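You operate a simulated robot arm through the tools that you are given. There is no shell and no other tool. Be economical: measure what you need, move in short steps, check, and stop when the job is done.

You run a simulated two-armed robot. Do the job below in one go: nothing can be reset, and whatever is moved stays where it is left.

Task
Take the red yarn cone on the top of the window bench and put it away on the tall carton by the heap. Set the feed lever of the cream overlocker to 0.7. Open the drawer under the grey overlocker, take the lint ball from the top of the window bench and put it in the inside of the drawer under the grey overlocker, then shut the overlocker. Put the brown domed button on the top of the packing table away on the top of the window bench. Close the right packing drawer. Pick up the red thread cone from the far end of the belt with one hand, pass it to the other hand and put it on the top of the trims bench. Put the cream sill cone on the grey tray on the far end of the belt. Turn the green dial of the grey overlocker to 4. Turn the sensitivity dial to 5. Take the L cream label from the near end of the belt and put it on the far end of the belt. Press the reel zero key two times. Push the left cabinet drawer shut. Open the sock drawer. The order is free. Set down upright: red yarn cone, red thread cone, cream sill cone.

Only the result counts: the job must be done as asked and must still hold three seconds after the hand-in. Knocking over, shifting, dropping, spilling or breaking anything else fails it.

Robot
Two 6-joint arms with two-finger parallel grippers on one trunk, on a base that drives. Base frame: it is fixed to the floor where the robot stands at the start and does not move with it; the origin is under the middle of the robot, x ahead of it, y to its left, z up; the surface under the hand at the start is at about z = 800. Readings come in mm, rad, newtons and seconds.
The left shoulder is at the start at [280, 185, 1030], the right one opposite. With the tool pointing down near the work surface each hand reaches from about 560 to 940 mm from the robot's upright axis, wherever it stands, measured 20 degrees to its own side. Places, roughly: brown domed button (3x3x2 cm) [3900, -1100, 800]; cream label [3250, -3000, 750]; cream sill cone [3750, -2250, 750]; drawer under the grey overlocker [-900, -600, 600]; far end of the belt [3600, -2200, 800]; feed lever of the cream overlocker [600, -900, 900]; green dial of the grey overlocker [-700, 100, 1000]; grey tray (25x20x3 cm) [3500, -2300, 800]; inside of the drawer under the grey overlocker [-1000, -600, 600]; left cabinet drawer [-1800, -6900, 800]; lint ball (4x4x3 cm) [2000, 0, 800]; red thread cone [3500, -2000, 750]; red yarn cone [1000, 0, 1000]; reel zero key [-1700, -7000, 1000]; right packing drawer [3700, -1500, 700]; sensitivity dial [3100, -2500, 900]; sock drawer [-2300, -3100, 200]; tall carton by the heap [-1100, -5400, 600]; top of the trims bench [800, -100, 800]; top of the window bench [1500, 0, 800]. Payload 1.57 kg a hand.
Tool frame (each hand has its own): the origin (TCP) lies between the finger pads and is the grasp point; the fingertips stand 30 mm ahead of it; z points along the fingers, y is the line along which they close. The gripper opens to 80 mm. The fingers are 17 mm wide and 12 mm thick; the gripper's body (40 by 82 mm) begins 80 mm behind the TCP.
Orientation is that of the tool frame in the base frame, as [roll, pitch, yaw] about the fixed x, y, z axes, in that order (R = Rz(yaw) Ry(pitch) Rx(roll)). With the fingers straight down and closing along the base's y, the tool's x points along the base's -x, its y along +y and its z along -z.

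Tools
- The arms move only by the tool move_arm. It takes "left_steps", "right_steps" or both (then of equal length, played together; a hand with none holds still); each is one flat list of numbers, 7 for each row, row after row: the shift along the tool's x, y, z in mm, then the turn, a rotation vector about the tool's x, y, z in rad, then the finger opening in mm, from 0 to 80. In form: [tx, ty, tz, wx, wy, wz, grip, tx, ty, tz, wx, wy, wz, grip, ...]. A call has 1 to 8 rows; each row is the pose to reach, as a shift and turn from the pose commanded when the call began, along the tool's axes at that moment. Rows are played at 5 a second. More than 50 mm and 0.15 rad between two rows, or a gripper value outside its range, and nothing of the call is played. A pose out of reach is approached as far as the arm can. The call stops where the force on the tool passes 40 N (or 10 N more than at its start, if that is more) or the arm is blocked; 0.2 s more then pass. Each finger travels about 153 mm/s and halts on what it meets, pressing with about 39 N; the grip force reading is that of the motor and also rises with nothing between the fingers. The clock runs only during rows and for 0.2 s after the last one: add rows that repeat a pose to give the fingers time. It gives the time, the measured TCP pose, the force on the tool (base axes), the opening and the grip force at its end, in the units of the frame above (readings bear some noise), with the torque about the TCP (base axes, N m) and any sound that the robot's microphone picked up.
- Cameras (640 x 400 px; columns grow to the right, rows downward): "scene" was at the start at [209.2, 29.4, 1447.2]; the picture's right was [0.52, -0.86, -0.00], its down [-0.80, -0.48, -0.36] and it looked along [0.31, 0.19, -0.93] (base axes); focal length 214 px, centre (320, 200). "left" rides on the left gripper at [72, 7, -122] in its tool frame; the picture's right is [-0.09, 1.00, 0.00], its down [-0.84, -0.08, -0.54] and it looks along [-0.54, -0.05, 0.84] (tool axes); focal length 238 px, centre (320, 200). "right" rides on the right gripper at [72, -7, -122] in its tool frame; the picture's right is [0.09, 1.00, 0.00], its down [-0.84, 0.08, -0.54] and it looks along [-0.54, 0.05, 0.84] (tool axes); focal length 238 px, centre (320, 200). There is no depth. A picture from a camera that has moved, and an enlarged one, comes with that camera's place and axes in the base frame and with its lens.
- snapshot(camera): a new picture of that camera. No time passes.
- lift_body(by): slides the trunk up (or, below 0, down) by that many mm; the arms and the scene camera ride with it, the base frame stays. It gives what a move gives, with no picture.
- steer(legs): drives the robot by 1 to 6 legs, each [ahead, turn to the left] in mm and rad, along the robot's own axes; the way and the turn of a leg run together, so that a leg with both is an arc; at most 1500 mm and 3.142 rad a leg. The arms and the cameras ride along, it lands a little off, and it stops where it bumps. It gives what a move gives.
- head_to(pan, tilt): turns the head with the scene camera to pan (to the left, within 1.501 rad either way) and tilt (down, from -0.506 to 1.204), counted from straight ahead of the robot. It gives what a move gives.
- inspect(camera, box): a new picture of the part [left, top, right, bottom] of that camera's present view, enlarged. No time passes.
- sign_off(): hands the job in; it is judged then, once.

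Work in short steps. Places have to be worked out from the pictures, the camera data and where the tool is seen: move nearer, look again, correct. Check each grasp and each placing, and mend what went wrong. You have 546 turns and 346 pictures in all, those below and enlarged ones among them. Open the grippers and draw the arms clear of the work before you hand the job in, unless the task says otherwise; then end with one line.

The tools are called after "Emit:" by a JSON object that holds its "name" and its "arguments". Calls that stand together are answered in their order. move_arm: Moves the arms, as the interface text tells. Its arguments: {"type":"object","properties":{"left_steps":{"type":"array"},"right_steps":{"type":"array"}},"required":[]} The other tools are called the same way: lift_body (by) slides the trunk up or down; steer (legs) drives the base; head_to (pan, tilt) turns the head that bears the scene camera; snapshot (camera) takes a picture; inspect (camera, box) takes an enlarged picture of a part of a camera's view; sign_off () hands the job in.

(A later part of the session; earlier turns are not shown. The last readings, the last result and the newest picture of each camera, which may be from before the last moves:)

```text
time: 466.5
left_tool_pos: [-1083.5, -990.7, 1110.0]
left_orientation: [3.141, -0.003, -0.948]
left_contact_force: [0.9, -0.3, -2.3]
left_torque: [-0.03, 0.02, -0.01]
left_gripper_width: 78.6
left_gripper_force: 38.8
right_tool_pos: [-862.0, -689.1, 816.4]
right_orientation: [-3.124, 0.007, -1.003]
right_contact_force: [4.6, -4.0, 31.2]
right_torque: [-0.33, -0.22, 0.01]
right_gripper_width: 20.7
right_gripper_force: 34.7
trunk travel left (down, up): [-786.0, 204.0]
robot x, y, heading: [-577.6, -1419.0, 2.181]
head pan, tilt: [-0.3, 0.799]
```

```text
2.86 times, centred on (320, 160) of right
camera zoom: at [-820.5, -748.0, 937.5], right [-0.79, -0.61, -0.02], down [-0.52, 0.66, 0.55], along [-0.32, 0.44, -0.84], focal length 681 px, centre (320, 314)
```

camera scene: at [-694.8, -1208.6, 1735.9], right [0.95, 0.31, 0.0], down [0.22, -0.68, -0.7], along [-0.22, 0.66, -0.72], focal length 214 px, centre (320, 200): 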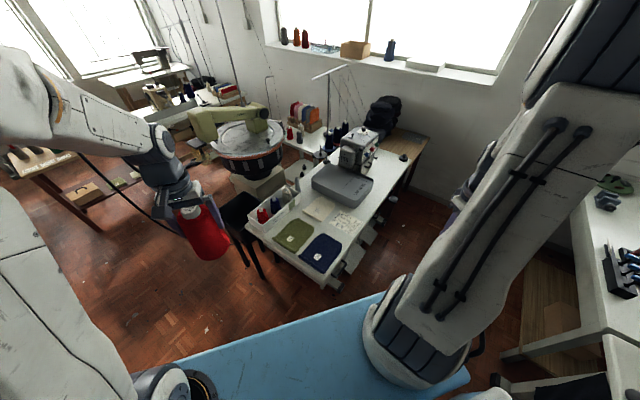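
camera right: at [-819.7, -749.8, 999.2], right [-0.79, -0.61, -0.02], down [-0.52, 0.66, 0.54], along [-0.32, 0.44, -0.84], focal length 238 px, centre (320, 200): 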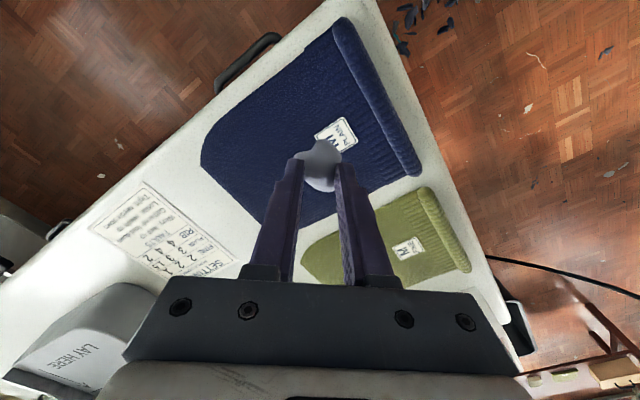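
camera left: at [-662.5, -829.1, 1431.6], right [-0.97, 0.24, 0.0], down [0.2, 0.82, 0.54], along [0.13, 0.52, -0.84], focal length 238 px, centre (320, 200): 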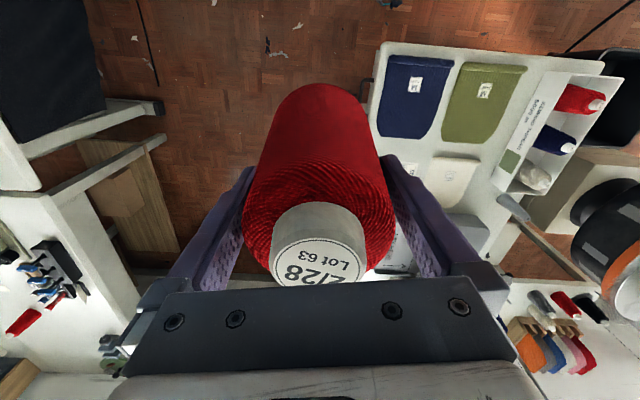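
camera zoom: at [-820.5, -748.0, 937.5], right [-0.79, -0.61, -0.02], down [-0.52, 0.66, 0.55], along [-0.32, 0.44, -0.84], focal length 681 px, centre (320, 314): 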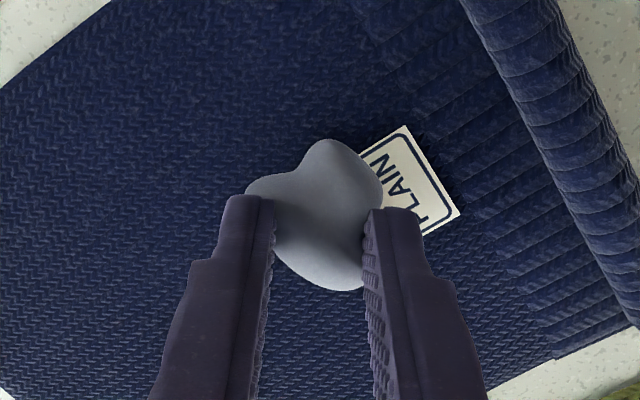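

Emit:
{"name": "move_arm", "arguments": {"right_steps": [0, 0, -3, 0, 0, 0, 0, 0, 0, -3, 0, 0, 0, 24, 0, 0, -3, 0, 0, 0, 34, 0, 0, -3, 0, 0, 0, 46, 0, 0, -40, 0, 0, 0, 46, 0, 0, -80, 0, 0, 0, 46]}}

Emit:
{"name": "snapshot", "arguments": {"camera": "right"}}

```text
time: 467.9
left_tool_pos: [-1083.5, -989.0, 1108.7]
left_orientation: [-3.141, -0.003, -0.949]
left_contact_force: [0.0, 0.2, -2.6]
left_torque: [-0.02, 0.02, 0.0]
left_gripper_width: 78.9
left_gripper_force: 39.6
right_tool_pos: [-861.5, -690.1, 891.3]
right_orientation: [-3.126, 0.002, -1.003]
right_contact_force: [0.7, -0.6, -0.2]
right_torque: [-0.03, 0.0, 0.02]
right_gripper_width: 46.1
right_gripper_force: 0.1
trunk travel left (down, up): [-786.0, 204.0]
robot x, y, heading: [-578.7, -1419.3, 2.187]
head pan, tilt: [-0.3, 0.799]
```

```text
152 pictures are left
camera right: at [-820.3, -748.6, 1013.0], right [-0.79, -0.61, -0.02], down [-0.52, 0.66, 0.54], along [-0.32, 0.44, -0.84], focal length 238 px, centre (320, 200)
```

right: 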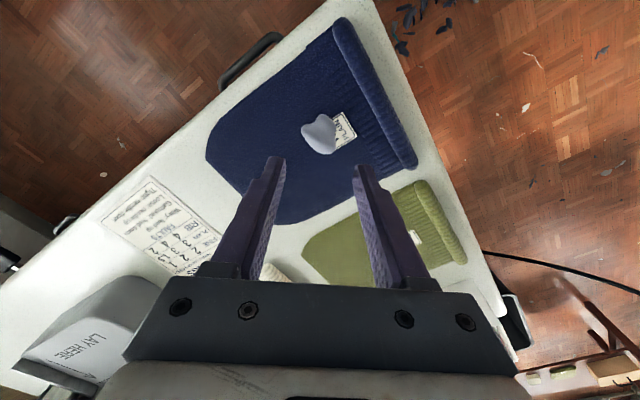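

Lint ball rests on the navy hat. Now look at the drawer handle: move the right hand to the pocket side and turn it to face the bench.

Emit:
{"name": "move_arm", "arguments": {"right_steps": [10, -15, -40, 0, 0, 0, 46, 40, -45, -60, 0, 0, -0.1, 60, 72, -80, -60, 0, 0, -0.2, 80, 104, -115, -60, 0, 0, -0.3, 80, 136, -150, -60, 0, 0, -0.4, 80, 168, -185, -60, 0, 0, -0.5, 80, 200, -220, -60, 0, 0, -0.6, 80, 232, -254, -60, 0, 0, -0.686, 80]}}

Emit:
{"name": "move_arm", "arguments": {"right_steps": [0, 0, 0, 0, -0.13, 0, 80, 0, 0, 0, 0, -0.26, 0, 80, 0, 0, 0, 0, -0.39, 0, 80, 0, 0, 0, 0, -0.52, 0, 80]}}

Emit:
{"name": "snapshot", "arguments": {"camera": "right"}}

```text
time: 469.7
left_tool_pos: [-1082.5, -989.1, 1108.0]
left_orientation: [3.141, -0.003, -0.948]
left_contact_force: [-1.2, -0.3, -2.5]
left_torque: [-0.02, -0.03, 0.02]
left_gripper_width: 78.5
left_gripper_force: 39.1
right_tool_pos: [-526.4, -752.3, 957.4]
right_orientation: [-3.127, -0.008, -0.315]
right_contact_force: [-0.1, -0.4, -0.8]
right_torque: [0.02, -0.03, -0.04]
right_gripper_width: 79.9
right_gripper_force: 0.1
trunk travel left (down, up): [-786.0, 204.0]
robot x, y, heading: [-581.7, -1416.1, 2.179]
head pan, tilt: [-0.3, 0.799]
```

```text
time: 470.7
left_tool_pos: [-1084.1, -988.6, 1108.1]
left_orientation: [-3.141, -0.004, -0.95]
left_contact_force: [0.1, 0.6, -2.5]
left_torque: [-0.02, 0.01, 0.02]
left_gripper_width: 78.7
left_gripper_force: 39.2
right_tool_pos: [-523.7, -749.9, 958.0]
right_orientation: [-3.126, 0.516, -0.311]
right_contact_force: [0.0, 0.8, -0.1]
right_torque: [0.0, 0.01, 0.01]
right_gripper_width: 79.9
right_gripper_force: 0.1
trunk travel left (down, up): [-786.0, 204.0]
robot x, y, heading: [-577.2, -1417.7, 2.188]
head pan, tilt: [-0.3, 0.799]
```

```text
151 pictures are left
camera right: at [-407.9, -783.3, 1027.4], right [-0.24, -0.97, -0.06], down [-0.47, 0.06, 0.88], along [-0.85, 0.23, -0.47], focal length 238 px, centre (320, 200)
```

right: 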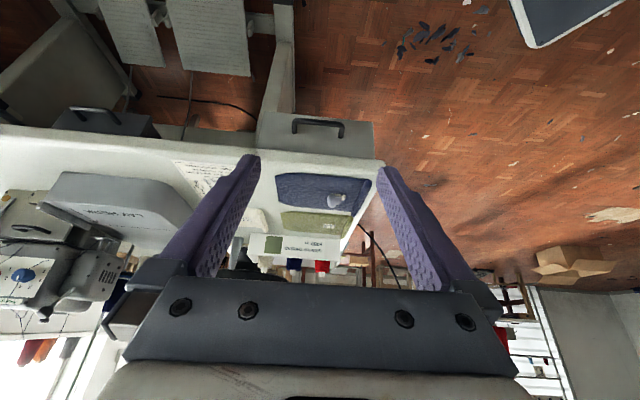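

The handle is a bow bar on the end drawer at about (-735, -682, 685). I'll hook one wide-open finger behind the bar from above. First un-pitch and rotate the hand.

Emit:
{"name": "move_arm", "arguments": {"right_steps": [0, 0, 0, 0, 0.13, 0, 80, 0, 0, 0, 0, 0.26, 0, 80, 0, 0, 0, 0, 0.39, 0, 80, 0, 0, 0, 0, 0.516, 0, 80]}}

Emit:
{"name": "move_arm", "arguments": {"right_steps": [0, 0, 0, 0, 0, 0.145, 80, 0, 0, 0, 0, 0, 0.29, 80, 0, 0, 0, 0, 0, 0.435, 80, 0, 0, 0, 0, 0, 0.58, 80, 0, 0, 0, 0, 0, 0.725, 80, 0, 0, 0, 0, 0, 0.87, 80, 0, 0, 0, 0, 0, 1.015, 80, 0, 0, 0, 0, 0, 1.16, 80]}}

Emit:
{"name": "move_arm", "arguments": {"right_steps": [0, 0, 0, 0, 0, 0.145, 80, 0, 0, 0, 0, 0, 0.29, 80, 0, 0, 0, 0, 0, 0.415, 80]}}

Emit:
{"name": "lift_body", "arguments": {"by": -140}}

Emit:
{"name": "snapshot", "arguments": {"camera": "right"}}

```text
time: 471.7
left_tool_pos: [-1083.5, -989.5, 1108.2]
left_orientation: [-3.14, -0.004, -0.95]
left_contact_force: [0.9, -0.2, -2.2]
left_torque: [-0.04, 0.02, -0.02]
left_gripper_width: 78.5
left_gripper_force: 39.2
right_tool_pos: [-524.0, -750.2, 957.1]
right_orientation: [-3.126, -0.005, -0.317]
right_contact_force: [-0.1, -0.5, -0.9]
right_torque: [-0.01, 0.02, 0.01]
right_gripper_width: 80.3
right_gripper_force: 0.0
trunk travel left (down, up): [-786.0, 204.0]
robot x, y, heading: [-579.5, -1417.3, 2.184]
head pan, tilt: [-0.3, 0.799]
```

```text
time: 473.5
left_tool_pos: [-1083.3, -989.6, 1106.9]
left_orientation: [-3.14, -0.003, -0.949]
left_contact_force: [-0.3, 0.1, -2.9]
left_torque: [0.01, 0.0, -0.03]
left_gripper_width: 78.2
left_gripper_force: 39.2
right_tool_pos: [-523.9, -749.2, 957.6]
right_orientation: [-3.132, 0.01, -1.481]
right_contact_force: [-0.9, 0.5, 0.3]
right_torque: [0.0, 0.02, -0.03]
right_gripper_width: 80.2
right_gripper_force: 0.1
trunk travel left (down, up): [-786.0, 204.0]
robot x, y, heading: [-580.7, -1420.9, 2.19]
head pan, tilt: [-0.3, 0.799]
```

```text
time: 474.3
left_tool_pos: [-1083.5, -989.9, 1108.6]
left_orientation: [-3.14, -0.004, -0.951]
left_contact_force: [0.3, 0.2, -3.0]
left_torque: [-0.02, 0.01, -0.02]
left_gripper_width: 78.7
left_gripper_force: 38.9
right_tool_pos: [-524.0, -750.0, 957.7]
right_orientation: [-3.138, 0.012, -1.894]
right_contact_force: [0.4, 0.5, 0.5]
right_torque: [0.01, 0.04, 0.02]
right_gripper_width: 79.9
right_gripper_force: 0.1
trunk travel left (down, up): [-786.0, 204.0]
robot x, y, heading: [-582.5, -1417.7, 2.182]
head pan, tilt: [-0.3, 0.799]
```

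```text
time: 475.9
left_tool_pos: [-1083.1, -989.6, 968.4]
left_orientation: [3.141, -0.002, -0.95]
left_contact_force: [-0.6, 0.0, -3.1]
left_torque: [-0.04, 0.01, -0.01]
left_gripper_width: 78.8
left_gripper_force: 38.6
right_tool_pos: [-523.7, -749.7, 817.8]
right_orientation: [-3.139, 0.014, -1.893]
right_contact_force: [-0.2, -0.8, -1.2]
right_torque: [0.01, -0.03, -0.01]
right_gripper_width: 80.1
right_gripper_force: 0.1
trunk travel left (down, up): [-646.0, 344.0]
robot x, y, heading: [-578.9, -1415.8, 2.183]
head pan, tilt: [-0.3, 0.799]
```

```text
150 pictures are left
camera right: at [-542.7, -821.8, 937.5], right [-0.97, 0.23, 0.0], down [0.19, 0.81, 0.55], along [0.13, 0.54, -0.83], focal length 238 px, centre (320, 200)
```

right: 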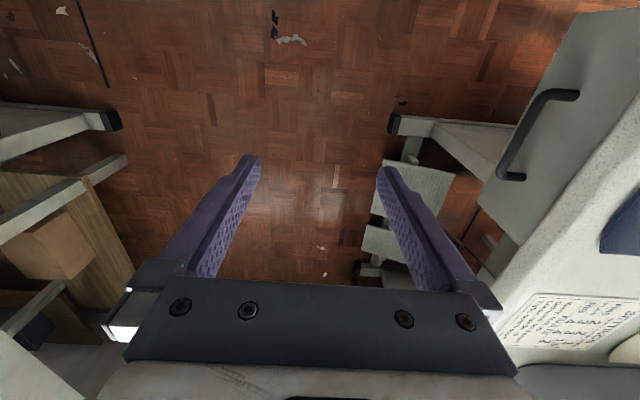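

Fingers can't fit from above between slab and bar, so I'll tilt the hand to point at the bench with the fingers above and below the bar.

Emit:
{"name": "move_arm", "arguments": {"right_steps": [0, 0, 0, -0.14, 0, 0, 80, 0, 0, 0, -0.28, 0, 0, 80, 0, 0, 0, -0.42, 0, 0, 80, 0, 0, 0, -0.56, 0, 0, 80, 0, 0, 0, -0.7, 0, 0, 80, 0, 0, 0, -0.84, 0, 0, 80, 0, 0, 0, -0.98, 0, 0, 80, 0, 0, 0, -1.1, 0, 0, 80]}}

Emit:
{"name": "snapshot", "arguments": {"camera": "right"}}

```text
time: 477.7
left_tool_pos: [-1084.2, -989.7, 968.1]
left_orientation: [3.14, -0.004, -0.951]
left_contact_force: [-0.5, 0.5, -1.5]
left_torque: [0.02, 0.02, 0.0]
left_gripper_width: 78.6
left_gripper_force: 39.5
right_tool_pos: [-524.8, -748.8, 816.9]
right_orientation: [2.044, 0.015, -1.891]
right_contact_force: [-0.7, 0.7, -0.4]
right_torque: [0.0, -0.01, -0.02]
right_gripper_width: 79.9
right_gripper_force: 0.0
trunk travel left (down, up): [-646.0, 344.0]
robot x, y, heading: [-575.9, -1416.5, 2.188]
head pan, tilt: [-0.3, 0.799]
```

```text
149 pictures are left
camera right: at [-442.1, -853.7, 864.7], right [-0.46, 0.04, 0.89], down [0.69, 0.65, 0.33], along [-0.56, 0.76, -0.33], focal length 238 px, centre (320, 200)
```

right: 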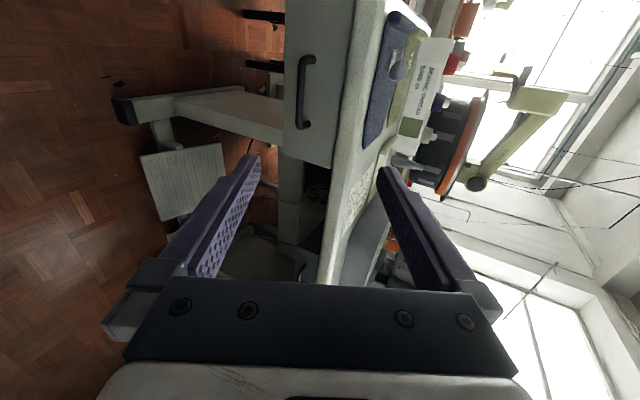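

Emit:
{"name": "move_arm", "arguments": {"right_steps": [1, -10, 40, 0, 0, 0, 60, 2, -20, 80, 0, 0, 0, 55, 3, -31, 122, 0, 0, 0, 55, 4, -31, 168, 0, 0, 0, 55, 4, -31, 210, 0, 0, 0, 55]}}

Emit:
{"name": "snapshot", "arguments": {"camera": "right"}}

```text
time: 478.9
left_tool_pos: [-1083.5, -989.6, 968.9]
left_orientation: [3.142, -0.005, -0.949]
left_contact_force: [1.2, -0.1, -2.0]
left_torque: [0.01, 0.01, -0.04]
left_gripper_width: 78.5
left_gripper_force: 39.4
right_tool_pos: [-689.3, -698.2, 692.3]
right_orientation: [2.048, 0.013, -1.895]
right_contact_force: [-0.3, 0.3, 0.6]
right_torque: [0.02, 0.01, -0.01]
right_gripper_width: 55.0
right_gripper_force: 0.0
trunk travel left (down, up): [-646.0, 344.0]
robot x, y, heading: [-577.1, -1415.8, 2.189]
head pan, tilt: [-0.3, 0.799]
```

```text
148 pictures are left
camera right: at [-607.5, -802.5, 740.2], right [-0.46, 0.05, 0.88], down [0.69, 0.65, 0.33], along [-0.56, 0.76, -0.33], focal length 238 px, centre (320, 200)
```

right: 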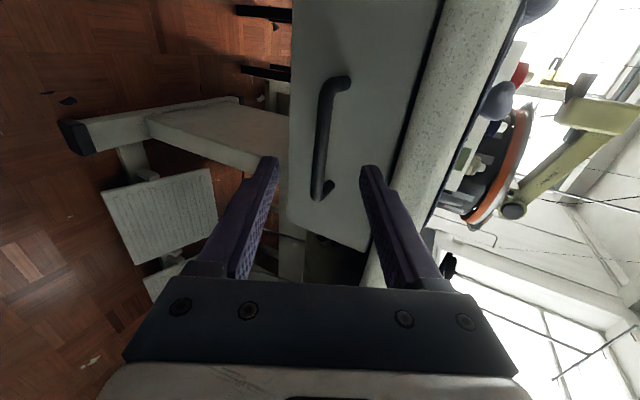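

Emit:
{"name": "move_arm", "arguments": {"right_steps": [5, 2, 25, 0, 0, 0, 50, 9, 3, 48, 0, 0, 0, 50, 9, 3, 58, 0, 0, 0, 50]}}

Emit:
{"name": "snapshot", "arguments": {"camera": "right"}}

```text
time: 479.7
left_tool_pos: [-1083.3, -990.2, 967.5]
left_orientation: [3.139, -0.004, -0.95]
left_contact_force: [0.0, 1.0, -3.1]
left_torque: [0.01, 0.01, -0.02]
left_gripper_width: 78.6
left_gripper_force: 39.2
right_tool_pos: [-742.4, -690.8, 668.3]
right_orientation: [2.046, 0.013, -1.892]
right_contact_force: [-0.3, 0.0, 0.0]
right_torque: [0.01, -0.03, 0.01]
right_gripper_width: 49.9
right_gripper_force: 0.1
trunk travel left (down, up): [-646.0, 344.0]
robot x, y, heading: [-575.7, -1415.5, 2.181]
head pan, tilt: [-0.3, 0.799]
```

```text
147 pictures are left
camera right: at [-659.7, -794.4, 716.6], right [-0.46, 0.05, 0.88], down [0.69, 0.65, 0.33], along [-0.56, 0.76, -0.33], focal length 238 px, centre (320, 200)
```

right: 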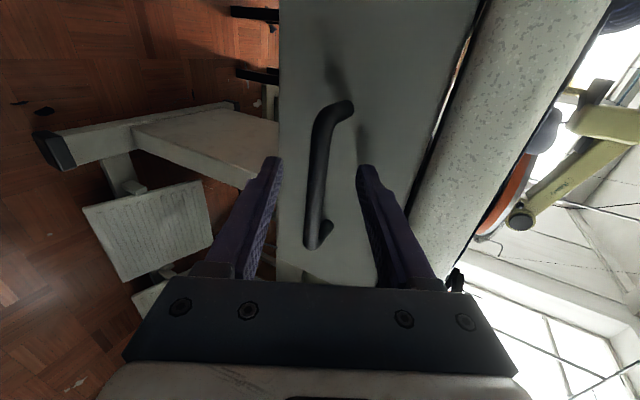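

Bar is between the fingers. Close and pull outward.

Emit:
{"name": "move_arm", "arguments": {"right_steps": [0, 0, 0, 0, 0, 0, 25, 0, 0, 0, 0, 0, 0, 5, 0, 0, 0, 0, 0, 0, 0]}}

```text
time: 480.5
left_tool_pos: [-1082.6, -989.4, 968.1]
left_orientation: [3.141, -0.003, -0.95]
left_contact_force: [-0.6, -0.1, -3.0]
left_torque: [-0.02, -0.03, 0.02]
left_gripper_width: 78.4
left_gripper_force: 39.3
right_tool_pos: [-740.5, -690.3, 666.6]
right_orientation: [2.049, 0.01, -1.893]
right_contact_force: [5.0, -0.8, -17.1]
right_torque: [0.0, -0.29, -0.6]
right_gripper_width: 11.8
right_gripper_force: 29.4
trunk travel left (down, up): [-646.0, 344.0]
robot x, y, heading: [-577.2, -1416.4, 2.188]
head pan, tilt: [-0.3, 0.799]
```

Emit:
{"name": "move_arm", "arguments": {"right_steps": [0, -16, -31, 0, 0, 0, 0, 0, -32, -62, 0, 0, 0, 0, 0, -48, -94, 0, 0, 0, 0, 0, -64, -125, 0, 0, 0, 0, 0, -80, -156, 0, 0, 0, 0, 0, -95, -187, 0, 0, 0, 0]}}

Emit:
{"name": "snapshot", "arguments": {"camera": "scene"}}

```text
time: 481.7
left_tool_pos: [-1082.6, -989.2, 968.7]
left_orientation: [-3.14, -0.006, -0.951]
left_contact_force: [-0.1, -0.2, -2.3]
left_torque: [-0.02, -0.03, 0.02]
left_gripper_width: 78.7
left_gripper_force: 39.0
right_tool_pos: [-582.0, -743.0, 666.8]
right_orientation: [2.062, 0.012, -1.894]
right_contact_force: [0.1, 1.5, -13.1]
right_torque: [0.14, -0.29, -0.89]
right_gripper_width: 11.9
right_gripper_force: 28.9
trunk travel left (down, up): [-646.0, 344.0]
robot x, y, heading: [-580.8, -1419.6, 2.185]
head pan, tilt: [-0.3, 0.799]
stopped in row 5 (right hand): the force on the tool passed its limit at 42 N (the readings are from after the stop); the commanded pose is now the measured one
```

```text
146 pictures are left
camera scene: at [-695.0, -1207.6, 1396.2], right [0.95, 0.31, 0.0], down [0.22, -0.68, -0.7], along [-0.22, 0.66, -0.72], focal length 214 px, centre (320, 200)
```

scene: 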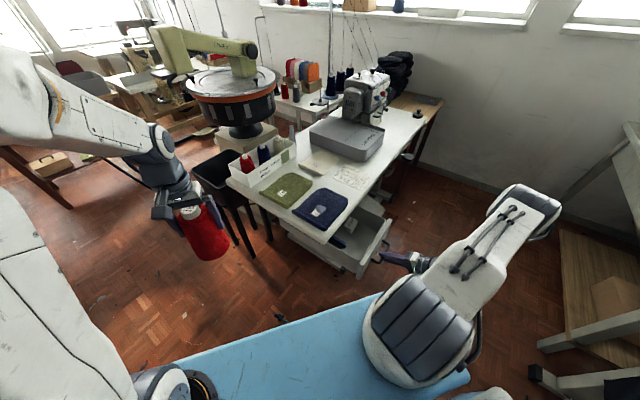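

Drawer is open about 165 mm. Release the handle and back off.

Emit:
{"name": "move_arm", "arguments": {"right_steps": [0, 0, 0, 0, 0, 0, 30, 0, 0, 0, 0, 0, 0, 50, 0, -5, -30, 0, 0, 0, 55, 0, -5, -70, 0, 0, 0, 60, 0, 20, -80, 0, 0, 0, 60, 0, 60, -90, 0, 0, 0, 60, 0, 105, -90, 0, 0, 0, 60, 0, 150, -90, 0, 0, 0, 60]}}

Emit:
{"name": "move_arm", "arguments": {"right_steps": [0, 0, 0, 0.14, 0, 0, 60, 0, 0, 0, 0.28, 0, 0, 60, 0, 0, 0, 0.42, 0, 0, 60, 0, 0, 0, 0.56, 0, 0, 60, 0, 0, 0, 0.7, 0, 0, 60, 0, 0, 0, 0.84, 0, 0, 60, 0, 0, 0, 0.98, 0, 0, 60, 0, 0, 0, 1.1, 0, 0, 60]}}

Emit:
{"name": "snapshot", "arguments": {"camera": "right"}}

```text
time: 483.5
left_tool_pos: [-1083.4, -989.1, 968.0]
left_orientation: [3.141, -0.006, -0.951]
left_contact_force: [-0.1, 0.2, -1.6]
left_torque: [-0.01, -0.03, 0.03]
left_gripper_width: 78.4
left_gripper_force: 39.0
right_tool_pos: [-574.6, -749.2, 844.3]
right_orientation: [2.057, 0.015, -1.895]
right_contact_force: [0.6, -0.1, 0.1]
right_torque: [-0.01, -0.01, 0.03]
right_gripper_width: 59.9
right_gripper_force: 0.1
trunk travel left (down, up): [-646.0, 344.0]
robot x, y, heading: [-579.1, -1414.6, 2.182]
head pan, tilt: [-0.3, 0.799]
```

```text
time: 485.3
left_tool_pos: [-1083.2, -989.4, 969.1]
left_orientation: [3.14, -0.004, -0.95]
left_contact_force: [0.5, 1.0, -2.9]
left_torque: [-0.01, 0.0, -0.03]
left_gripper_width: 78.2
left_gripper_force: 38.7
right_tool_pos: [-575.6, -748.4, 842.8]
right_orientation: [-3.125, 0.015, -1.892]
right_contact_force: [-0.6, 0.0, -0.3]
right_torque: [0.01, 0.02, -0.02]
right_gripper_width: 60.1
right_gripper_force: 0.0
trunk travel left (down, up): [-646.0, 344.0]
robot x, y, heading: [-576.0, -1415.9, 2.19]
head pan, tilt: [-0.3, 0.799]
```

```text
145 pictures are left
camera right: at [-594.9, -819.6, 962.9], right [-0.97, 0.23, -0.02], down [0.18, 0.81, 0.55], along [0.14, 0.54, -0.83], focal length 238 px, centre (320, 200)
```

right: 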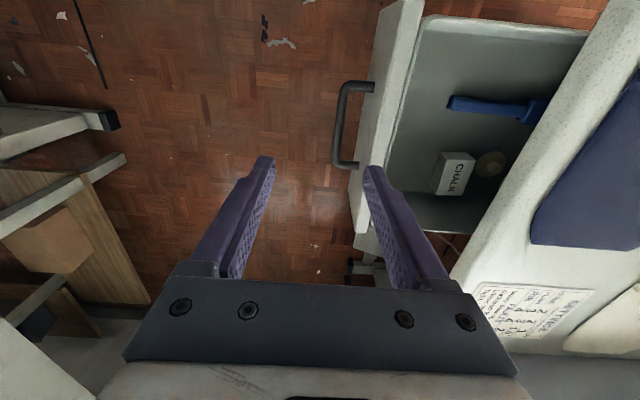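

Emit:
{"name": "lift_body", "arguments": {"by": 140}}

Emit:
{"name": "move_arm", "arguments": {"right_steps": [5, 41, 0, 0, 0, 0, 60, 10, 82, 0, 0, 0, 0, 60, 15, 123, 0, 0, 0, 0, 60, 20, 164, 0, 0, 0, 0, 60, 25, 205, 5, 0, 0, 0, 60, 31, 246, 20, 0, 0, 0, 60, 37, 287, 40, 0, 0, 0, 60, 37, 287, 85, 0, 0, 0, 60]}}

Emit:
{"name": "snapshot", "arguments": {"camera": "right"}}

```text
time: 487.0
left_tool_pos: [-1084.1, -989.8, 1109.6]
left_orientation: [3.14, -0.004, -0.949]
left_contact_force: [-0.4, 0.1, -2.4]
left_torque: [-0.02, -0.01, -0.04]
left_gripper_width: 78.5
left_gripper_force: 38.8
right_tool_pos: [-574.4, -748.2, 982.0]
right_orientation: [-3.126, 0.015, -1.894]
right_contact_force: [1.1, 0.3, 0.2]
right_torque: [0.01, 0.0, 0.03]
right_gripper_width: 60.0
right_gripper_force: 0.0
trunk travel left (down, up): [-786.0, 204.0]
robot x, y, heading: [-580.2, -1416.6, 2.186]
head pan, tilt: [-0.3, 0.799]
```

```text
time: 488.8
left_tool_pos: [-1083.4, -989.6, 1108.5]
left_orientation: [-3.141, -0.003, -0.947]
left_contact_force: [0.3, 0.0, -2.3]
left_torque: [0.02, 0.03, 0.0]
left_gripper_width: 78.5
left_gripper_force: 38.8
right_tool_pos: [-857.5, -693.0, 893.3]
right_orientation: [-3.126, 0.014, -1.893]
right_contact_force: [0.5, -0.3, 0.3]
right_torque: [0.01, 0.02, 0.02]
right_gripper_width: 59.8
right_gripper_force: 0.0
trunk travel left (down, up): [-786.0, 204.0]
robot x, y, heading: [-575.8, -1416.7, 2.181]
head pan, tilt: [-0.3, 0.799]
```

```text
144 pictures are left
camera right: at [-878.3, -765.2, 1012.5], right [-0.97, 0.23, -0.02], down [0.18, 0.81, 0.55], along [0.14, 0.53, -0.83], focal length 238 px, centre (320, 200)
```

right: 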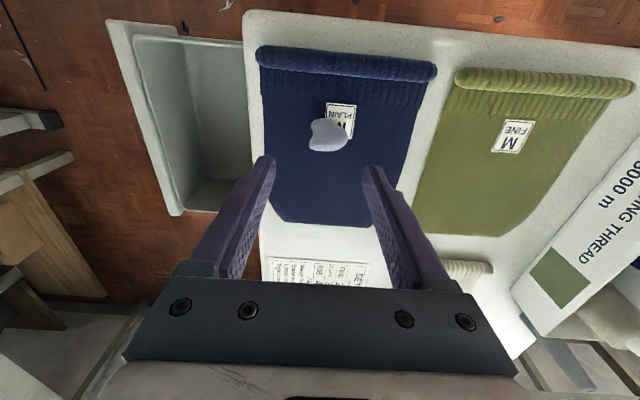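

Emit:
{"name": "move_arm", "arguments": {"right_steps": [5, 6, 35, 0, 0, 0, 60, 5, 6, 60, 0, 0, 0, 60, 5, 6, 74, 0, 0, 0, 60, 5, 6, 74, 0, 0, 0, 30, 5, 6, 74, 0, 0, 0, 0, 5, 6, 74, 0, 0, 0, 0]}}

Emit:
{"name": "move_arm", "arguments": {"right_steps": [0, 0, -20, 0, 0, 0, 0, 0, 0, -65, 0, 0, 0, 0, 0, 0, -110, 0, 0, 0, 0]}}

Emit:
{"name": "snapshot", "arguments": {"camera": "right"}}

```text
time: 490.2
left_tool_pos: [-1083.7, -989.3, 1109.0]
left_orientation: [-3.141, -0.004, -0.95]
left_contact_force: [-0.6, -0.7, -3.2]
left_torque: [-0.02, -0.01, -0.01]
left_gripper_width: 78.5
left_gripper_force: 39.2
right_tool_pos: [-863.0, -694.8, 817.4]
right_orientation: [-3.126, 0.015, -1.895]
right_contact_force: [0.6, 0.3, -0.5]
right_torque: [-0.01, 0.02, 0.02]
right_gripper_width: 20.2
right_gripper_force: 33.8
trunk travel left (down, up): [-786.0, 204.0]
robot x, y, heading: [-576.8, -1420.8, 2.186]
head pan, tilt: [-0.3, 0.799]
```

```text
time: 491.0
left_tool_pos: [-1083.5, -989.6, 1107.8]
left_orientation: [-3.141, -0.004, -0.951]
left_contact_force: [-0.3, -0.1, -1.9]
left_torque: [0.01, -0.01, -0.01]
left_gripper_width: 78.3
left_gripper_force: 39.2
right_tool_pos: [-864.8, -696.2, 930.2]
right_orientation: [-3.127, 0.014, -1.894]
right_contact_force: [-0.2, 0.9, -0.5]
right_torque: [0.05, -0.01, 0.02]
right_gripper_width: 20.5
right_gripper_force: 34.0
trunk travel left (down, up): [-786.0, 204.0]
robot x, y, heading: [-581.3, -1417.7, 2.188]
head pan, tilt: [-0.3, 0.799]
```

```text
143 pictures are left
camera right: at [-884.3, -767.2, 1049.7], right [-0.97, 0.23, -0.02], down [0.18, 0.81, 0.55], along [0.14, 0.53, -0.83], focal length 238 px, centre (320, 200)
```

right: 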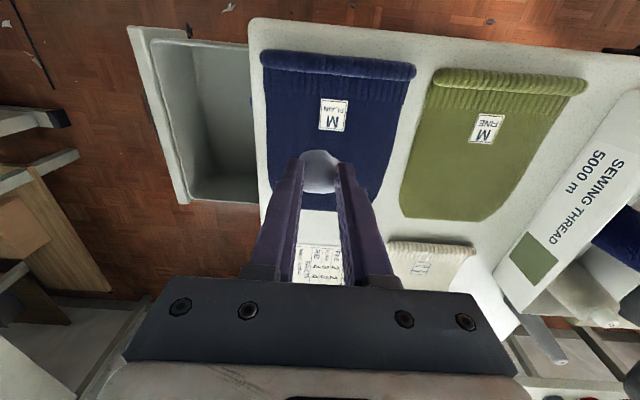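

Emit:
{"name": "move_arm", "arguments": {"right_steps": [4, -38, 0, 0, 0, 0, 0, 8, -76, 0, 0, 0, 0, 0, 12, -114, 0, 0, 0, 0, 0, 16, -150, 0, 0, 0, 0, 0]}}

Emit:
{"name": "lift_body", "arguments": {"by": -180}}

Emit:
{"name": "snapshot", "arguments": {"camera": "right"}}

```text
time: 492.0
left_tool_pos: [-1083.6, -989.9, 1109.8]
left_orientation: [3.141, -0.005, -0.949]
left_contact_force: [0.6, 0.6, -1.8]
left_torque: [0.01, -0.03, 0.03]
left_gripper_width: 78.5
left_gripper_force: 38.4
right_tool_pos: [-726.6, -757.3, 930.4]
right_orientation: [-3.127, 0.013, -1.894]
right_contact_force: [0.3, -0.8, 0.2]
right_torque: [0.01, -0.04, 0.01]
right_gripper_width: 20.4
right_gripper_force: 34.4
trunk travel left (down, up): [-786.0, 204.0]
robot x, y, heading: [-580.6, -1414.4, 2.185]
head pan, tilt: [-0.3, 0.799]
```

```text
time: 494.0
left_tool_pos: [-1083.3, -990.7, 928.1]
left_orientation: [-3.14, -0.003, -0.951]
left_contact_force: [0.2, -0.2, -1.6]
left_torque: [0.01, 0.01, 0.01]
left_gripper_width: 78.4
left_gripper_force: 39.2
right_tool_pos: [-726.2, -757.6, 748.8]
right_orientation: [-3.127, 0.012, -1.893]
right_contact_force: [-0.2, -0.2, 0.3]
right_torque: [0.03, 0.01, -0.02]
right_gripper_width: 20.2
right_gripper_force: 34.2
trunk travel left (down, up): [-606.0, 384.0]
robot x, y, heading: [-579.0, -1416.6, 2.186]
head pan, tilt: [-0.3, 0.799]
```

```text
142 pictures are left
camera right: at [-746.9, -828.3, 869.8], right [-0.97, 0.23, -0.02], down [0.18, 0.81, 0.55], along [0.14, 0.53, -0.83], focal length 238 px, centre (320, 200)
```

right: 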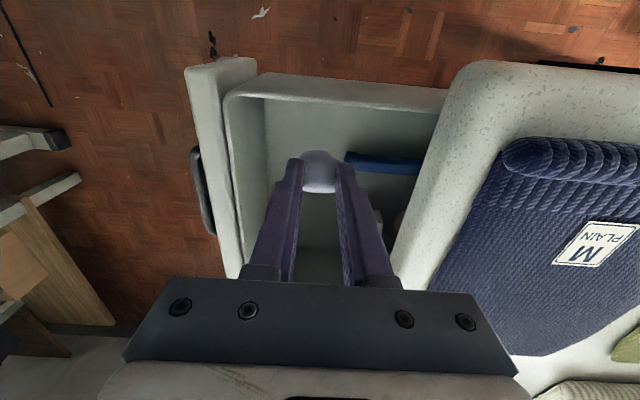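

Emit:
{"name": "move_arm", "arguments": {"right_steps": [0, 0, 40, 0, 0, 0, 0, 0, 0, 75, 0, 0, 0, 0, 0, 0, 95, 0, 0, 0, 0]}}

Emit:
{"name": "snapshot", "arguments": {"camera": "right"}}

```text
time: 494.8
left_tool_pos: [-1084.4, -990.7, 928.9]
left_orientation: [3.141, -0.005, -0.949]
left_contact_force: [0.7, -0.2, -2.3]
left_torque: [0.02, 0.0, 0.0]
left_gripper_width: 78.4
left_gripper_force: 39.2
right_tool_pos: [-725.4, -755.3, 663.8]
right_orientation: [-3.128, 0.015, -1.891]
right_contact_force: [-0.8, -1.1, 12.2]
right_torque: [-0.03, -0.03, 0.04]
right_gripper_width: 20.5
right_gripper_force: 34.2
trunk travel left (down, up): [-606.0, 384.0]
robot x, y, heading: [-577.7, -1416.4, 2.186]
head pan, tilt: [-0.3, 0.799]
stopped in row 3 (right hand): the force on the tool passed its limit at 55 N (the readings are from after the stop); the commanded pose is now the measured one
```

```text
141 pictures are left
camera right: at [-745.6, -826.7, 782.9], right [-0.97, 0.23, -0.02], down [0.18, 0.81, 0.55], along [0.14, 0.54, -0.83], focal length 238 px, centre (320, 200)
```

right: 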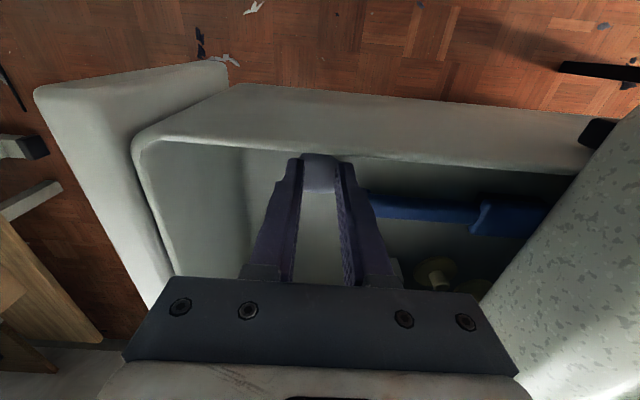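

Emit:
{"name": "move_arm", "arguments": {"right_steps": [0, 0, -8, 0, 0, 0, 0, -10, 0, -8, 0, 0, 0, 0, -10, 0, -3, 0, 0, 0, 0, -10, 0, 0, 0, 0, 0, 0, -10, 0, 3, 0, 0, 0, 0]}}

Emit:
{"name": "inspect", "arguments": {"camera": "right", "box": [200, 60, 440, 280]}}

```text
time: 496.1
left_tool_pos: [-1084.3, -990.8, 928.5]
left_orientation: [3.141, -0.003, -0.949]
left_contact_force: [0.6, -1.3, -2.5]
left_torque: [0.04, 0.01, -0.01]
left_gripper_width: 78.2
left_gripper_force: 39.6
right_tool_pos: [-723.4, -743.1, 662.4]
right_orientation: [-3.129, 0.021, -1.892]
right_contact_force: [-0.9, -5.5, 24.2]
right_torque: [-0.19, 0.02, 0.01]
right_gripper_width: 20.4
right_gripper_force: 33.7
trunk travel left (down, up): [-606.0, 384.0]
robot x, y, heading: [-581.7, -1415.9, 2.183]
head pan, tilt: [-0.3, 0.799]
stopped in row 5 (right hand): the force on the tool passed its limit at 42 N (the readings are from after the stop); the commanded pose is now the measured one
```

```text
1.82 times, centred on (320, 170) of right
camera zoom: at [-742.7, -816.4, 782.2], right [-0.97, 0.23, -0.01], down [0.18, 0.81, 0.56], along [0.14, 0.54, -0.83], focal length 433 px, centre (320, 254)
```

zoom: 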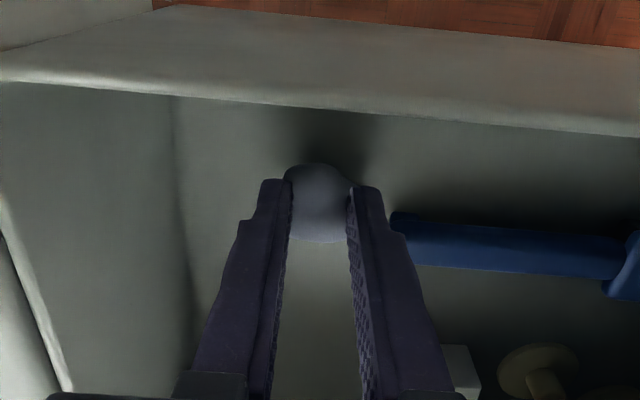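

Contact at the same height: that's the drawer floor, lint inside. Release and lift out.

Emit:
{"name": "move_arm", "arguments": {"right_steps": [0, 0, -2, 0, 0, 0, 0, 0, 0, -2, 0, 0, 0, 24, 0, 0, -2, 0, 0, 0, 34, 0, 0, -2, 0, 0, 0, 42, 0, 0, -45, 0, 0, 0, 42, 0, 0, -90, 0, 0, 0, 42, 0, 0, -135, 0, 0, 0, 42, 0, 0, -170, 0, 0, 0, 42]}}

Emit:
{"name": "snapshot", "arguments": {"camera": "right"}}

```text
time: 497.9
left_tool_pos: [-1083.5, -989.2, 928.3]
left_orientation: [-3.141, -0.004, -0.949]
left_contact_force: [0.3, 0.2, -2.5]
left_torque: [-0.04, 0.01, -0.02]
left_gripper_width: 78.3
left_gripper_force: 39.0
right_tool_pos: [-725.9, -746.2, 828.9]
right_orientation: [-3.127, 0.02, -1.892]
right_contact_force: [0.0, 0.2, -0.1]
right_torque: [0.01, 0.03, 0.01]
right_gripper_width: 42.2
right_gripper_force: 0.0
trunk travel left (down, up): [-606.0, 384.0]
robot x, y, heading: [-579.3, -1419.6, 2.182]
head pan, tilt: [-0.3, 0.799]
```

```text
139 pictures are left
camera right: at [-745.8, -818.4, 949.7], right [-0.97, 0.23, -0.02], down [0.18, 0.81, 0.56], along [0.14, 0.54, -0.83], focal length 238 px, centre (320, 200)
```

right: 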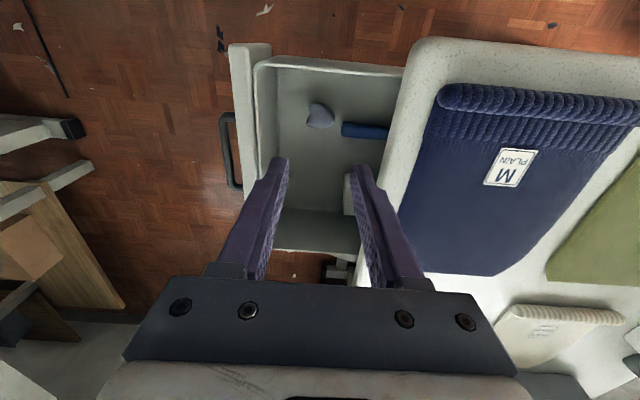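

Lint is in the drawer. Now move outside and tilt the hand to push the drawer shut.

Emit:
{"name": "move_arm", "arguments": {"right_steps": [-10, -40, 0, 0, 0, 0, 20, -20, -80, 0, 0, 0, 0, 0, -32, -120, 0, 0, 0, 0, 0, -45, -160, 0, 0, 0, 0, 0, -51, -185, 0, 0, 0, 0, 0]}}

Emit:
{"name": "move_arm", "arguments": {"right_steps": [0, 0, 0, -0.14, 0, 0, 0, 0, 0, 0, -0.28, 0, 0, 0, 0, 0, 0, -0.42, 0, 0, 0, 0, 0, 0, -0.56, 0, 0, 0, 0, 0, 0, -0.7, 0, 0, 0, 0, 0, 0, -0.84, 0, 0, 0, 0, 0, 0, -0.98, 0, 0, 0, 0, 0, 0, -1.1, 0, 0, 0]}}

Emit:
{"name": "snapshot", "arguments": {"camera": "right"}}

```text
time: 499.1
left_tool_pos: [-1083.2, -989.9, 928.5]
left_orientation: [3.14, -0.002, -0.947]
left_contact_force: [0.6, 0.4, -1.9]
left_torque: [-0.02, 0.0, 0.02]
left_gripper_width: 78.2
left_gripper_force: 39.5
right_tool_pos: [-533.1, -756.0, 833.3]
right_orientation: [-3.128, 0.019, -1.889]
right_contact_force: [0.2, -0.8, 0.9]
right_torque: [-0.02, -0.05, -0.02]
right_gripper_width: 0.3
right_gripper_force: 21.4
trunk travel left (down, up): [-606.0, 384.0]
robot x, y, heading: [-577.5, -1415.6, 2.181]
head pan, tilt: [-0.3, 0.799]
```

```text
time: 500.9
left_tool_pos: [-1083.8, -990.4, 928.8]
left_orientation: [-3.142, -0.004, -0.948]
left_contact_force: [-0.6, -0.2, -1.7]
left_torque: [0.04, 0.0, 0.0]
left_gripper_width: 78.2
left_gripper_force: 38.7
right_tool_pos: [-534.4, -756.4, 832.8]
right_orientation: [2.052, 0.019, -1.892]
right_contact_force: [-0.7, 0.6, 0.1]
right_torque: [-0.01, -0.04, 0.0]
right_gripper_width: 0.0
right_gripper_force: 21.3
trunk travel left (down, up): [-606.0, 384.0]
robot x, y, heading: [-577.4, -1412.5, 2.186]
head pan, tilt: [-0.3, 0.799]
```

```text
138 pictures are left
camera right: at [-452.8, -860.3, 882.3], right [-0.47, 0.04, 0.88], down [0.68, 0.65, 0.34], along [-0.56, 0.76, -0.33], focal length 238 px, centre (320, 200)
```

right: 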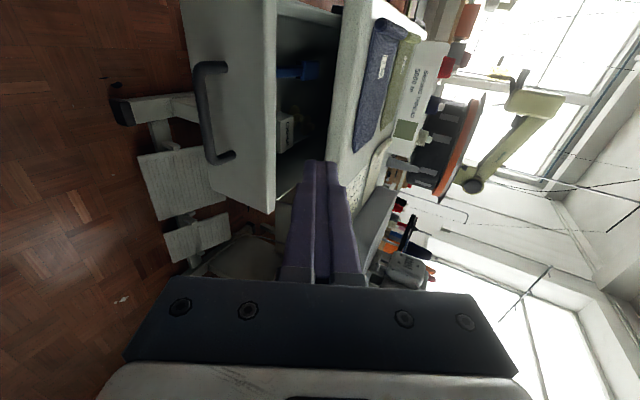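

Emit:
{"name": "move_arm", "arguments": {"right_steps": [0, -40, 20, 0, 0, 0, 0, 0, -80, 41, 0, 0, 0, 0, 0, -120, 61, 0, 0, 0, 0, 0, -138, 70, 0, 0, 0, 0]}}

Emit:
{"name": "snapshot", "arguments": {"camera": "right"}}

```text
time: 501.9
left_tool_pos: [-1082.1, -990.1, 928.1]
left_orientation: [-3.141, -0.004, -0.949]
left_contact_force: [-0.6, 1.0, -1.6]
left_torque: [0.01, -0.02, 0.02]
left_gripper_width: 78.3
left_gripper_force: 38.5
right_tool_pos: [-532.4, -754.2, 679.1]
right_orientation: [2.055, 0.02, -1.892]
right_contact_force: [-0.1, 0.5, 0.4]
right_torque: [0.0, 0.0, 0.0]
right_gripper_width: 0.1
right_gripper_force: 21.7
trunk travel left (down, up): [-606.0, 384.0]
robot x, y, heading: [-578.6, -1418.2, 2.184]
head pan, tilt: [-0.3, 0.799]
```

```text
137 pictures are left
camera right: at [-450.8, -858.1, 728.2], right [-0.47, 0.04, 0.88], down [0.68, 0.65, 0.34], along [-0.56, 0.76, -0.34], focal length 238 px, centre (320, 200)
```

right: 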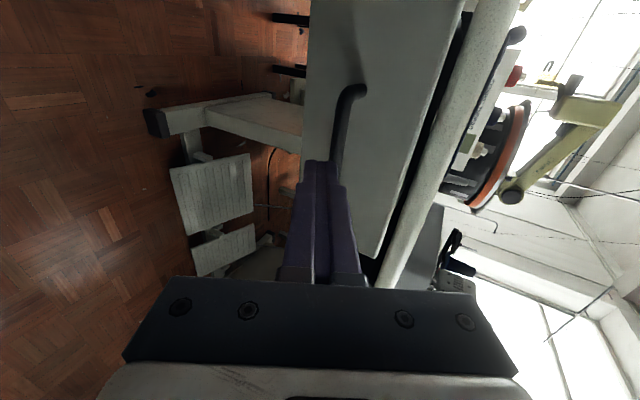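

Emit:
{"name": "move_arm", "arguments": {"right_steps": [0, 14, 27, 0, 0, 0, 0, 0, 28, 54, 0, 0, 0, 0, 0, 42, 81, 0, 0, 0, 0, 0, 56, 108, 0, 0, 0, 0, 0, 70, 135, 0, 0, 0, 0, 0, 82, 160, 0, 0, 0, 0, 0, 92, 180, 0, 0, 0, 0, 0, 100, 195, 0, 0, 0, 0]}}

Emit:
{"name": "snapshot", "arguments": {"camera": "right"}}

```text
time: 503.5
left_tool_pos: [-1082.1, -989.7, 927.8]
left_orientation: [3.142, -0.005, -0.951]
left_contact_force: [0.0, -0.4, -2.0]
left_torque: [0.01, -0.01, 0.02]
left_gripper_width: 78.2
left_gripper_force: 39.0
right_tool_pos: [-721.8, -690.4, 677.3]
right_orientation: [2.059, 0.021, -1.894]
right_contact_force: [4.8, -3.8, 5.4]
right_torque: [0.0, 0.03, 0.09]
right_gripper_width: 0.2
right_gripper_force: 21.3
trunk travel left (down, up): [-606.0, 384.0]
robot x, y, heading: [-577.2, -1418.1, 2.189]
head pan, tilt: [-0.3, 0.799]
stopped in row 8 (right hand): the force on the tool passed its limit at 56 N (the readings are from after the stop); the commanded pose is now the measured one
```

```text
136 pictures are left
camera right: at [-640.6, -795.4, 727.5], right [-0.48, 0.04, 0.88], down [0.68, 0.65, 0.34], along [-0.55, 0.76, -0.34], focal length 238 px, centre (320, 200)
```

right: 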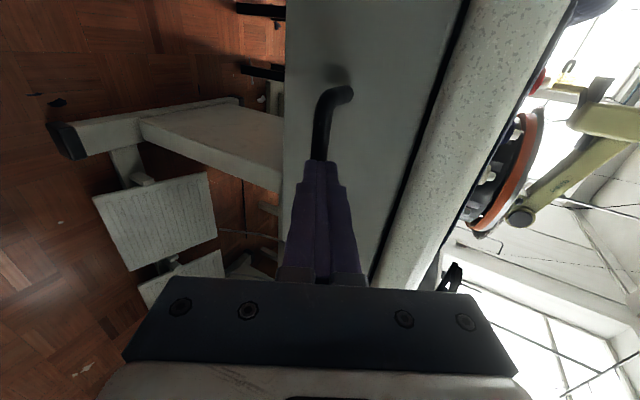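

Emit:
{"name": "move_arm", "arguments": {"right_steps": [0, 2, 4, 0, 0, 0, 0, 0, 5, 9, 0, 0, 0, 0]}}

```text
time: 503.9
left_tool_pos: [-1081.3, -988.3, 928.1]
left_orientation: [3.141, -0.004, -0.952]
left_contact_force: [0.7, -0.7, -2.0]
left_torque: [0.0, 0.04, -0.01]
left_gripper_width: 78.2
left_gripper_force: 38.8
right_tool_pos: [-720.5, -690.8, 679.2]
right_orientation: [2.059, 0.019, -1.896]
right_contact_force: [9.1, -6.8, 11.5]
right_torque: [-0.09, 0.18, 0.22]
right_gripper_width: 0.0
right_gripper_force: 20.9
trunk travel left (down, up): [-606.0, 384.0]
robot x, y, heading: [-579.7, -1412.0, 2.181]
head pan, tilt: [-0.3, 0.799]
stopped in row 2 (right hand): the force on the tool passed its limit at 48 N (the readings are from after the stop); the commanded pose is now the measured one
```

Drawer shut firmly. Back off, un-tilt and re-align the right hand.

Emit:
{"name": "move_arm", "arguments": {"right_steps": [0, -15, -40, 0, 0, 0, 0, 0, -30, -80, 0, 0, 0, 0, 0, 0, -110, 0.1, 0, 0, 0, 0, 40, -120, 0.24, 0, 0, 0, 0, 80, -120, 0.38, 0, 0, 0, 0, 110, -120, 0.52, 0, 0, 0, 0, 140, -120, 0.66, 0, 0, 0, 0, 160, -120, 0.8, 0, 0, 0]}}

Emit:
{"name": "lift_body", "arguments": {"by": 370}}

Emit:
{"name": "move_arm", "arguments": {"right_steps": [0, 0, 0, 0.1, 0, -0.1, 0, 0, 0, 0, 0.2, 0, -0.2, 0, 0, 0, 0, 0.29, 0, -0.31, 0, 0, 0, 0, 0.29, 0, -0.45, 0, 0, 0, 0, 0.29, 0, -0.59, 0, 0, 0, 0, 0.29, 0, -0.73, 0, 0, 0, 0, 0.29, 0, -0.85, 0]}}

```text
time: 505.8
left_tool_pos: [-1081.3, -988.9, 928.7]
left_orientation: [-3.141, -0.004, -0.952]
left_contact_force: [0.4, 0.2, -1.8]
left_torque: [-0.01, 0.0, -0.02]
left_gripper_width: 78.3
left_gripper_force: 38.8
right_tool_pos: [-695.8, -704.2, 873.2]
right_orientation: [2.863, 0.021, -1.897]
right_contact_force: [0.1, -0.1, -1.1]
right_torque: [0.0, 0.02, -0.01]
right_gripper_width: 0.1
right_gripper_force: 21.6
trunk travel left (down, up): [-606.0, 384.0]
robot x, y, heading: [-578.0, -1414.1, 2.181]
head pan, tilt: [-0.3, 0.799]
```

```text
time: 509.3
left_tool_pos: [-1081.3, -989.0, 1297.5]
left_orientation: [3.141, -0.005, -0.951]
left_contact_force: [-0.2, 0.4, -1.5]
left_torque: [0.01, 0.02, 0.0]
left_gripper_width: 78.2
left_gripper_force: 39.1
right_tool_pos: [-695.4, -701.9, 1243.2]
right_orientation: [2.863, 0.02, -1.897]
right_contact_force: [-0.1, -0.2, -0.5]
right_torque: [-0.02, 0.0, 0.01]
right_gripper_width: 0.0
right_gripper_force: 21.3
trunk travel left (down, up): [-976.0, 14.0]
robot x, y, heading: [-579.1, -1417.2, 2.18]
head pan, tilt: [-0.3, 0.799]
```

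```text
time: 510.9
left_tool_pos: [-1082.2, -988.2, 1297.6]
left_orientation: [-3.141, -0.005, -0.955]
left_contact_force: [0.2, 0.5, -2.2]
left_torque: [-0.01, -0.03, -0.03]
left_gripper_width: 78.2
left_gripper_force: 38.8
right_tool_pos: [-694.4, -703.6, 1242.8]
right_orientation: [-3.055, 0.107, -1.049]
right_contact_force: [0.6, -0.1, -0.5]
right_torque: [-0.04, 0.01, 0.01]
right_gripper_width: 0.3
right_gripper_force: 21.5
trunk travel left (down, up): [-976.0, 14.0]
robot x, y, heading: [-579.6, -1417.5, 2.186]
head pan, tilt: [-0.3, 0.799]
```

Emit:
{"name": "move_arm", "arguments": {"right_steps": [0, 0, 0, -0.087, 0.107, 0, 20]}}

Emit:
{"name": "steer", "arguments": {"legs": [[0, -1.02], [1190, 0]]}}

Emit:
{"name": "head_to", "arguments": {"pan": 1.2, "tilt": 0.7}}

Emit:
{"name": "snapshot", "arguments": {"camera": "scene"}}

```text
time: 511.3
left_tool_pos: [-1082.2, -988.8, 1298.3]
left_orientation: [-3.141, -0.005, -0.953]
left_contact_force: [0.8, 0.7, -3.2]
left_torque: [-0.01, -0.03, 0.04]
left_gripper_width: 78.2
left_gripper_force: 38.6
right_tool_pos: [-694.7, -703.7, 1242.7]
right_orientation: [3.139, -0.001, -1.056]
right_contact_force: [-0.3, 0.2, -0.6]
right_torque: [-0.02, 0.01, -0.05]
right_gripper_width: 20.3
right_gripper_force: 0.0
trunk travel left (down, up): [-976.0, 14.0]
robot x, y, heading: [-578.3, -1412.1, 2.187]
head pan, tilt: [-0.3, 0.799]
```

```text
time: 519.9
left_tool_pos: [-79.1, 352.5, 1297.8]
left_orientation: [3.141, -0.005, -1.92]
left_contact_force: [0.1, 0.1, -2.7]
left_torque: [0.05, -0.01, -0.03]
left_gripper_width: 78.4
left_gripper_force: 39.3
right_tool_pos: [374.5, 195.7, 1244.3]
right_orientation: [3.139, 0.001, -2.025]
right_contact_force: [1.1, 0.6, 0.5]
right_torque: [0.03, 0.02, 0.01]
right_gripper_width: 20.2
right_gripper_force: 0.1
trunk travel left (down, up): [-976.0, 14.0]
robot x, y, heading: [-149.4, -306.9, 1.211]
head pan, tilt: [-0.3, 0.799]
```

```text
time: 521.5
left_tool_pos: [-79.7, 352.6, 1297.3]
left_orientation: [-3.141, -0.005, -1.919]
left_contact_force: [0.2, 0.2, -2.4]
left_torque: [0.04, -0.03, 0.02]
left_gripper_width: 78.3
left_gripper_force: 38.7
right_tool_pos: [374.5, 197.6, 1242.9]
right_orientation: [3.14, 0.0, -2.026]
right_contact_force: [-0.6, 0.2, 0.2]
right_torque: [0.0, 0.03, -0.02]
right_gripper_width: 19.9
right_gripper_force: 0.0
trunk travel left (down, up): [-976.0, 14.0]
robot x, y, heading: [-145.4, -305.1, 1.217]
head pan, tilt: [1.201, 0.7]
```

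```text
135 pictures are left
camera scene: at [-153.5, -97.7, 1734.1], right [0.66, 0.75, 0.0], down [0.48, -0.43, -0.76], along [-0.57, 0.51, -0.64], focal length 214 px, centre (320, 200)
```

scene: 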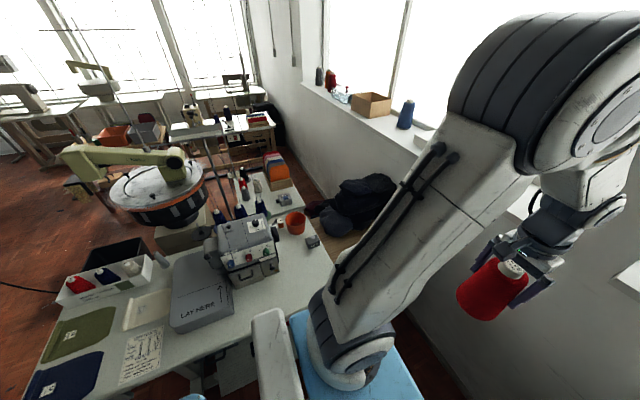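

Emit:
{"name": "inspect", "arguments": {"camera": "scene", "box": [190, 190, 310, 300]}}

```text
3.64 times, centred on (250, 245) of scene
camera zoom: at [-153.5, -97.7, 1734.1], right [0.66, 0.75, 0.0], down [0.48, -0.43, -0.76], along [-0.57, 0.51, -0.64], focal length 780 px, centre (574, 36)
```

zoom: 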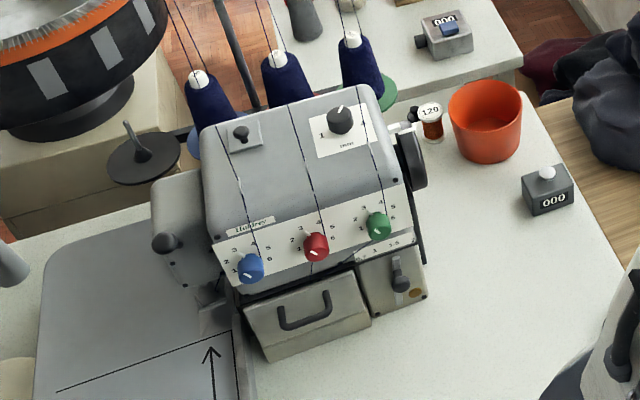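

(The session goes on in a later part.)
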